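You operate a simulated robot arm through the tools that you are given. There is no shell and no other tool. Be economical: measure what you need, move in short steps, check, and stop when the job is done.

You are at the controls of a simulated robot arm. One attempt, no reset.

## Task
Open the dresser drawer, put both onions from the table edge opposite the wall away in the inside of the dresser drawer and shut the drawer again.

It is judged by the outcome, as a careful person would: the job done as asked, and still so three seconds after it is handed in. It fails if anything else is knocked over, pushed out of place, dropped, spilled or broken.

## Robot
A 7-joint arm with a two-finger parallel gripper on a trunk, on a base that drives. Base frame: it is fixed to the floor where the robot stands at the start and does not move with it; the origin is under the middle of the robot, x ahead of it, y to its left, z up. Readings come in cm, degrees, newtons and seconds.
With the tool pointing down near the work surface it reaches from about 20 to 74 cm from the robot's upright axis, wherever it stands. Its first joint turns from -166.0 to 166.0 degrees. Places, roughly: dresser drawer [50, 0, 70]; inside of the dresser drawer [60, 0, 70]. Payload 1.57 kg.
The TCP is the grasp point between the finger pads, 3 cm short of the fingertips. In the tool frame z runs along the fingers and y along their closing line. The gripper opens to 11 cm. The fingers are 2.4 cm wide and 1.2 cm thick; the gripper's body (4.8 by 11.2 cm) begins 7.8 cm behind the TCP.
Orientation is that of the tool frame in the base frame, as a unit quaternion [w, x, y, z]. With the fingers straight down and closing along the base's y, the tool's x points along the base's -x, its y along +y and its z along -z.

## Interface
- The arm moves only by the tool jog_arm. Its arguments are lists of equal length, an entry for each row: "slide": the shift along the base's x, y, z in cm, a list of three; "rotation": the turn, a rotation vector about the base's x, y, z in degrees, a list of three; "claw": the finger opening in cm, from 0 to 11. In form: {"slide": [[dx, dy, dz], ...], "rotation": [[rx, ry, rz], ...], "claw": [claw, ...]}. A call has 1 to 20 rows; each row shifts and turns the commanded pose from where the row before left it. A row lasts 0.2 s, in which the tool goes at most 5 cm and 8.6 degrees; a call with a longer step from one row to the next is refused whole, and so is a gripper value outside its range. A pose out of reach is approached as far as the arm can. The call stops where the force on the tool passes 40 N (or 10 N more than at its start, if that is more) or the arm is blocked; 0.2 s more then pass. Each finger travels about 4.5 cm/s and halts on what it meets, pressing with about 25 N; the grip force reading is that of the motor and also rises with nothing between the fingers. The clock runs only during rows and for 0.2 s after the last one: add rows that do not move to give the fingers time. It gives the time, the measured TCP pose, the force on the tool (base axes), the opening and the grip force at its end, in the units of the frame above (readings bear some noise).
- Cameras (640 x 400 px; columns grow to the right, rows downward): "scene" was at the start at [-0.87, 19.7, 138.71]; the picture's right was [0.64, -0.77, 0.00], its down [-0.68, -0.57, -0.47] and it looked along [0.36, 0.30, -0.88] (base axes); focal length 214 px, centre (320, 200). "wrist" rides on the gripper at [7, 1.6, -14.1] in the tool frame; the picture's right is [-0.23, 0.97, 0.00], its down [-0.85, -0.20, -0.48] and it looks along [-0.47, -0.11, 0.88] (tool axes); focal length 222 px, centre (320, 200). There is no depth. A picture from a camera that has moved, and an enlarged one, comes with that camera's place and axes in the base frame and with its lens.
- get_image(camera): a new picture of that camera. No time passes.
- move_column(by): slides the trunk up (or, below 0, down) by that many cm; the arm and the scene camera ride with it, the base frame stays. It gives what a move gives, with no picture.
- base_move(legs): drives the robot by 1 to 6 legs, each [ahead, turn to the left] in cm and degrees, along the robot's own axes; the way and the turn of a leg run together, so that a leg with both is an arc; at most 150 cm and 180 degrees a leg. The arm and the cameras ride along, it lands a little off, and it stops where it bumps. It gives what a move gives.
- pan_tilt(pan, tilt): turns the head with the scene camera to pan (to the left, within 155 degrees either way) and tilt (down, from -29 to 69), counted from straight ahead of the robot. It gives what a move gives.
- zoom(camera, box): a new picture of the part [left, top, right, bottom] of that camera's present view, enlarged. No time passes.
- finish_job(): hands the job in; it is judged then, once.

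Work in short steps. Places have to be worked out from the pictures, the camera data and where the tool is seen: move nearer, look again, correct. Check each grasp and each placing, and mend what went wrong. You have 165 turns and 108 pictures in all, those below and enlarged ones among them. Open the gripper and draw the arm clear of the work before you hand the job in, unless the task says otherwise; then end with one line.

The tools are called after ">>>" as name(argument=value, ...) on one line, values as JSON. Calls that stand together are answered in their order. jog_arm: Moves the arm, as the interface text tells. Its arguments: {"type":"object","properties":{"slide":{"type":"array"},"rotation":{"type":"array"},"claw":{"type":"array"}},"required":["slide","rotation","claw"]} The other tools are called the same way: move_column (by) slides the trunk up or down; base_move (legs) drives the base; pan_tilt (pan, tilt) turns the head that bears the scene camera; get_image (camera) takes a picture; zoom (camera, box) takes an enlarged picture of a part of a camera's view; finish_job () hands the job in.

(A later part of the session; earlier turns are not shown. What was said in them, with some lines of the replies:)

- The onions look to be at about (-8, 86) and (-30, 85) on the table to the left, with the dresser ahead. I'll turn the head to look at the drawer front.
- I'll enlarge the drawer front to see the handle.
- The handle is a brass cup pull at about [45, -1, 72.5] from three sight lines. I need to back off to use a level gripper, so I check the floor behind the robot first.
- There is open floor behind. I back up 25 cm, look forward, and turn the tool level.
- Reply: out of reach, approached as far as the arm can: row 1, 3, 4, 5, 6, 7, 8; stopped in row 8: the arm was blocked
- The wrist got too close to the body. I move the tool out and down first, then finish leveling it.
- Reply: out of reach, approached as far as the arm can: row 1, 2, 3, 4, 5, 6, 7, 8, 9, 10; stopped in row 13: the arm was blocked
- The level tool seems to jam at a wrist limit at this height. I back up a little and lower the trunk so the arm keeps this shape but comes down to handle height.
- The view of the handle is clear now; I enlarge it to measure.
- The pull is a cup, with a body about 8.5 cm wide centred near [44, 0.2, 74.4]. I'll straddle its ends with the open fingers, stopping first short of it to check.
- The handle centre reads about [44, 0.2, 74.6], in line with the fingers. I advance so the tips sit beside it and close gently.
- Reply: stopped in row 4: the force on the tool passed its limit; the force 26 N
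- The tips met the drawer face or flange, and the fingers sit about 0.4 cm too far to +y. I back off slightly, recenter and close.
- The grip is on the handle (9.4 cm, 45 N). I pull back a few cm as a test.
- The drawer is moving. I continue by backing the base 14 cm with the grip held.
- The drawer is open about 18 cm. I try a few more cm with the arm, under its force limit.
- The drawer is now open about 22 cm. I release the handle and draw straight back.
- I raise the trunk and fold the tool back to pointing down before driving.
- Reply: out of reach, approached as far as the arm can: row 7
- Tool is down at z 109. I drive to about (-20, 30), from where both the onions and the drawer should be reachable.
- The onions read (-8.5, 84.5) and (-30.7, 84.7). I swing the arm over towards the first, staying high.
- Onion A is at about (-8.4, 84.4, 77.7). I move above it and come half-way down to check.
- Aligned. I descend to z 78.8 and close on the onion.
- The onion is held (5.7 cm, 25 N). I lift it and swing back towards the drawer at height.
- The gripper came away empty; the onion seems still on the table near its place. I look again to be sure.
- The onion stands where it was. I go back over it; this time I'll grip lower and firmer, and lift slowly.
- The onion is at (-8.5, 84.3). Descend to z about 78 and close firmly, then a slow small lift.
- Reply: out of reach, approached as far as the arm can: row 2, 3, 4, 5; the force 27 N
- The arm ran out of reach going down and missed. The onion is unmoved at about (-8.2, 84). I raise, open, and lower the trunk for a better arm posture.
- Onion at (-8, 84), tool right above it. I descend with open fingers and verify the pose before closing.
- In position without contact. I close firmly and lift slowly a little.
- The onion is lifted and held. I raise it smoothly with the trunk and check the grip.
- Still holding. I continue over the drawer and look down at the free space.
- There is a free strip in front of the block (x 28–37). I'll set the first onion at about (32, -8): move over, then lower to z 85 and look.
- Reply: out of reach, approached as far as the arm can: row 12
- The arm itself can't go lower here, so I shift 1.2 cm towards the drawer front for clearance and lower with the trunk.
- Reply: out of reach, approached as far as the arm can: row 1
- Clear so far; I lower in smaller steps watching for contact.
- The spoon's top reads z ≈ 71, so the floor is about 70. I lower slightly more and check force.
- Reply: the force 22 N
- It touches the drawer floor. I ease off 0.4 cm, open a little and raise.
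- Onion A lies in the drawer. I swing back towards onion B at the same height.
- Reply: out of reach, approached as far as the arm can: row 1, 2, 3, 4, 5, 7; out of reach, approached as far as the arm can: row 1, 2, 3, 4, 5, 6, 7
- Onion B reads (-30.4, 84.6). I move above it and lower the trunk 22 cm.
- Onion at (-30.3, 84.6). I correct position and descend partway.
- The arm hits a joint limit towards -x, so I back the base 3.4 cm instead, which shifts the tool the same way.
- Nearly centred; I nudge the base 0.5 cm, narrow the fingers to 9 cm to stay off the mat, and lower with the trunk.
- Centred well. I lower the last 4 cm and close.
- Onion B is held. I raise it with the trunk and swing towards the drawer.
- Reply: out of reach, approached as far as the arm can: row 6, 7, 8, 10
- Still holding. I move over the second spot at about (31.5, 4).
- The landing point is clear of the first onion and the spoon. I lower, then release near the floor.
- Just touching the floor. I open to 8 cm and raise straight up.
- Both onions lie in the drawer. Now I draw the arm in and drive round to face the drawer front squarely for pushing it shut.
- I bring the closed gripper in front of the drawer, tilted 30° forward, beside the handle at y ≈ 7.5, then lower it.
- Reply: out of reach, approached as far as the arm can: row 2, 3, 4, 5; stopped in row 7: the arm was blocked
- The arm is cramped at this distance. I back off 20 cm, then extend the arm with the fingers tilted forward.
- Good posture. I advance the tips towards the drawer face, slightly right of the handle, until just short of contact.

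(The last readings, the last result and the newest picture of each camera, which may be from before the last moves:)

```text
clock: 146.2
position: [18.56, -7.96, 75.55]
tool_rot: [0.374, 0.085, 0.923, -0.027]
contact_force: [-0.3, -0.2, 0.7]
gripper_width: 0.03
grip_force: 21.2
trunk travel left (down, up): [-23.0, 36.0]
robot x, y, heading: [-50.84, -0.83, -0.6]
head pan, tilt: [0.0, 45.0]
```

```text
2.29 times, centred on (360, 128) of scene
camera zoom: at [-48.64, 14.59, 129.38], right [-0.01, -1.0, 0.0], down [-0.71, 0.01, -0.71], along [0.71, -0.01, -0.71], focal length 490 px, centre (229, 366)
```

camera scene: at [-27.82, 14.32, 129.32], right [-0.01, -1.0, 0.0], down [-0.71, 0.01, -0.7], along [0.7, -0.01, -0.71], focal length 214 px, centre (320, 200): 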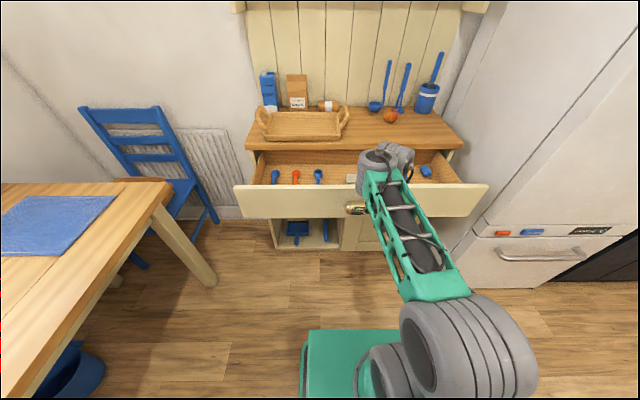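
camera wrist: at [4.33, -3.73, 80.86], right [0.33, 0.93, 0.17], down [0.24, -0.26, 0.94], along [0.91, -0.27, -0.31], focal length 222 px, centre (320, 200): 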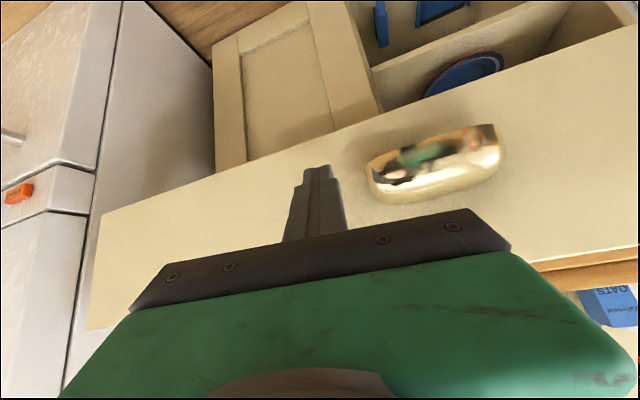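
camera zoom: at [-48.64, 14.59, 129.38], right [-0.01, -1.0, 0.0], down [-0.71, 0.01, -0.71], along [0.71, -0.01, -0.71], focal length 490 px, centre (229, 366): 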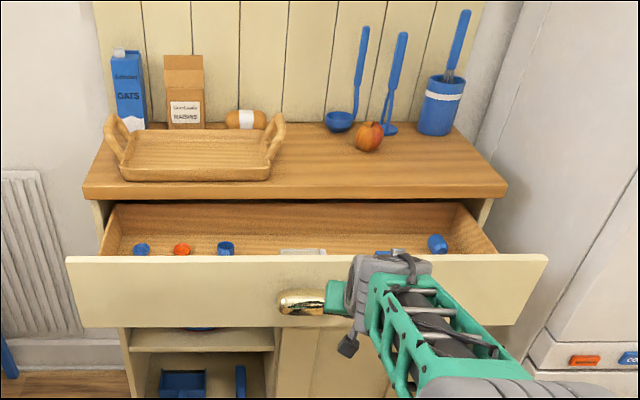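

The tips are about 2 cm from the face. I drive forward 18 cm to push the drawer most of the way in.

>>> base_move(legs=[[18, 0]])

>>> get_image(camera="wrist")

>>> zoom(camera="scene", box=[220, 40, 500, 215])

```text
clock: 147.7
position: [36.46, -8.21, 75.53]
tool_rot: [0.374, 0.085, 0.923, -0.027]
contact_force: [-0.7, 0.1, 0.8]
gripper_width: 0.02
grip_force: 20.9
trunk travel left (down, up): [-23.0, 36.0]
robot x, y, heading: [-33.36, -0.97, -0.6]
head pan, tilt: [0.0, 45.0]
```

```text
48 pictures are left
camera wrist: at [22.15, -4.0, 80.86], right [0.33, 0.93, 0.17], down [0.24, -0.26, 0.94], along [0.91, -0.27, -0.31], focal length 222 px, centre (320, 200)
```

wrist: 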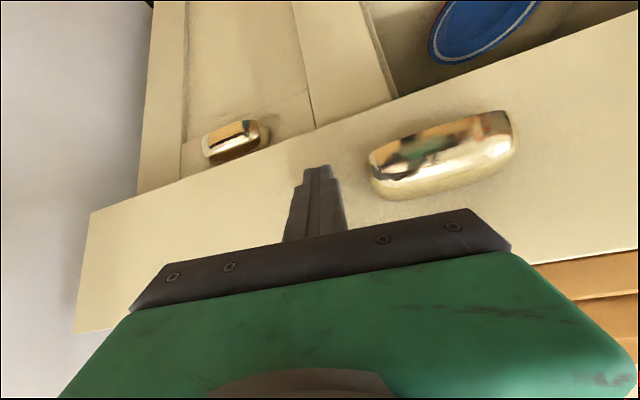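

```text
2.29 times, centred on (360, 128) of scene
camera zoom: at [-30.78, 14.38, 129.38], right [-0.01, -1.0, 0.0], down [-0.71, 0.01, -0.71], along [0.71, -0.01, -0.71], focal length 490 px, centre (229, 366)
```

zoom: 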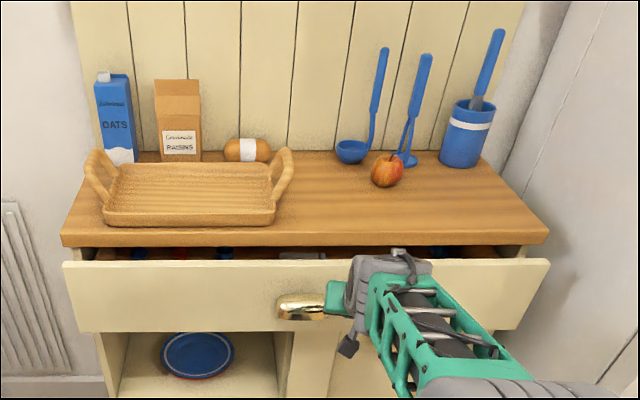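

The drawer slid in smoothly. I push the rest with the arm until it meets resistance.

>>> jog_arm(slide=[[0.6, 0, 0], [0.7, 0, 0], [0.7, 0, 0], [0.7, 0, 0], [0.7, 0, 0], [0.7, 0, 0], [0.6, 0, 0], [0.5, 0, 0], [0.5, 0, 0], [0.4, 0, 0], [0.4, 0, 0], [0.4, 0, 0], [0.4, 0, 0], [0.4, 0, 0]], rotation=[[0, 0, 0], [0, 0, 0], [0, 0, 0], [0, 0, 0], [0, 0, 0], [0, 0, 0], [0, 0, 0], [0, 0, 0], [0, 0, 0], [0, 0, 0], [0, 0, 0], [0, 0, 0], [0, 0, 0], [0, 0, 0]], claw=[0, 0, 0, 0, 0, 0, 0, 0, 0, 0, 0, 0, 0, 0])

>>> get_image(camera="wrist")

>>> zoom(camera="scene", box=[220, 40, 500, 215])

```text
clock: 150.1
position: [42.21, -8.29, 75.61]
tool_rot: [0.37, 0.086, 0.925, -0.027]
contact_force: [-25.0, 2.2, 11.7]
gripper_width: 0.0
grip_force: 21.3
trunk travel left (down, up): [-23.0, 36.0]
robot x, y, heading: [-33.5, -1.22, -0.7]
head pan, tilt: [0.0, 45.0]
stopped in row 11: the force on the tool passed its limit (the readings are from after the stop); the commanded pose is now the measured one
```

```text
46 pictures are left
camera wrist: at [27.97, -4.0, 80.96], right [0.34, 0.93, 0.17], down [0.25, -0.26, 0.93], along [0.91, -0.27, -0.32], focal length 222 px, centre (320, 200)
```

wrist: 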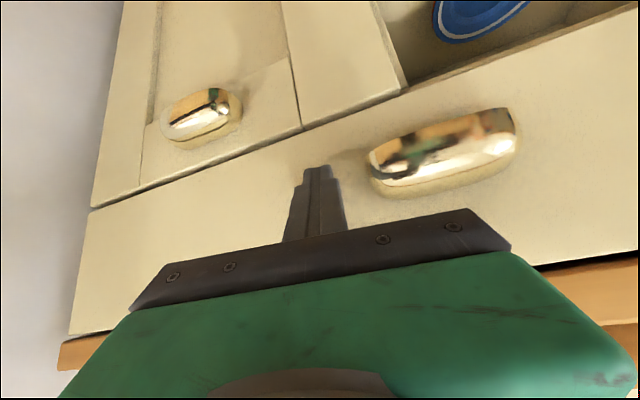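

```text
2.29 times, centred on (360, 128) of scene
camera zoom: at [-31.15, 14.4, 129.41], right [-0.01, -1.0, 0.0], down [-0.71, 0.01, -0.71], along [0.71, -0.01, -0.71], focal length 490 px, centre (229, 366)
```

zoom: 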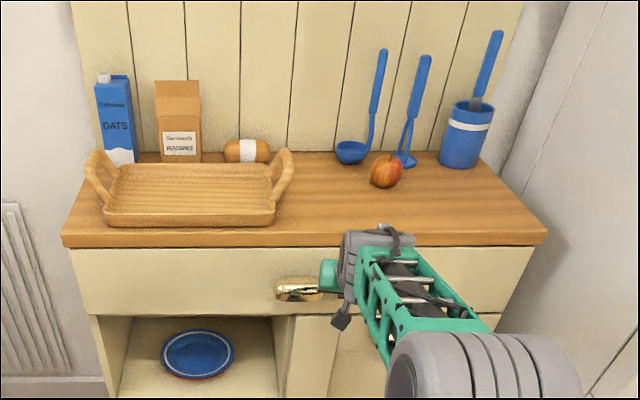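

The drawer is stopped at its closed position. I draw back, open the gripper and check it stays shut.

>>> jog_arm(slide=[[-1, 0, 0.2], [-2, 0, 0.5], [-3, 0, 0.5], [-3, 0, 0.5], [0, 0, 0]], rotation=[[0, 0, 0], [0, 0, 0], [0, 0, 0], [0, 0, 0], [0, 0, 0]], claw=[0, 0, 2, 4, 5])

>>> base_move(legs=[[-20, 0]])

>>> get_image(camera="wrist")

>>> zoom(camera="scene", box=[240, 40, 480, 190])

```text
clock: 151.3
position: [33.2, -8.39, 76.86]
tool_rot: [0.37, 0.086, 0.924, -0.027]
contact_force: [0.4, 0.1, 0.9]
gripper_width: 4.98
grip_force: 0.1
trunk travel left (down, up): [-23.0, 36.0]
robot x, y, heading: [-33.24, -1.04, -0.6]
head pan, tilt: [0.0, 45.0]
```

```text
clock: 152.9
position: [13.34, -7.96, 76.91]
tool_rot: [0.369, 0.085, 0.925, -0.027]
contact_force: [-0.2, -0.2, -0.3]
gripper_width: 5.0
grip_force: 0.1
trunk travel left (down, up): [-23.0, 36.0]
robot x, y, heading: [-53.35, -1.03, -0.7]
head pan, tilt: [0.0, 45.0]
```

```text
44 pictures are left
camera wrist: at [-0.85, -3.72, 82.36], right [0.33, 0.93, 0.17], down [0.25, -0.26, 0.93], along [0.91, -0.27, -0.32], focal length 222 px, centre (320, 200)
```

wrist: 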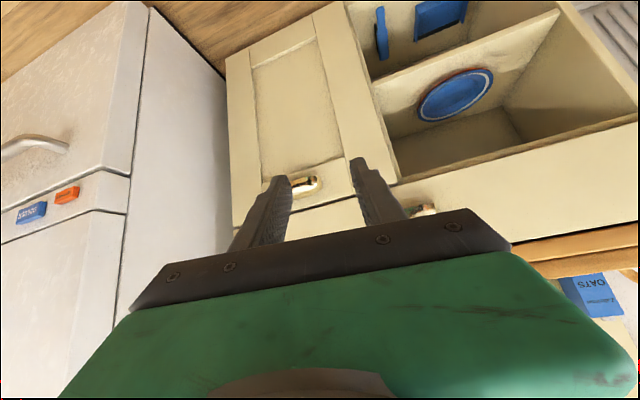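

```text
2.67 times, centred on (360, 115) of scene
camera zoom: at [-50.86, 14.62, 129.38], right [-0.01, -1.0, 0.0], down [-0.71, 0.01, -0.71], along [0.71, -0.01, -0.71], focal length 572 px, centre (213, 427)
```

zoom: 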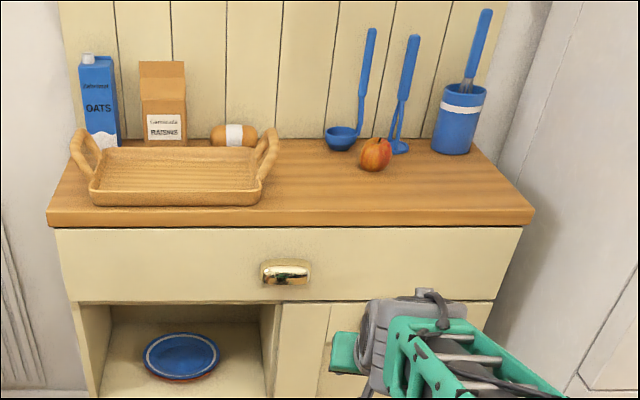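

The drawer sits flush, nothing on the dresser has moved, and the arm is clear. I hand the job in.

>>> finish_job()

```text
The job is handed in.
```

Both onions are inside the dresser drawer and the drawer is shut; the last picture showed it flush, with nothing on the dresser moved.
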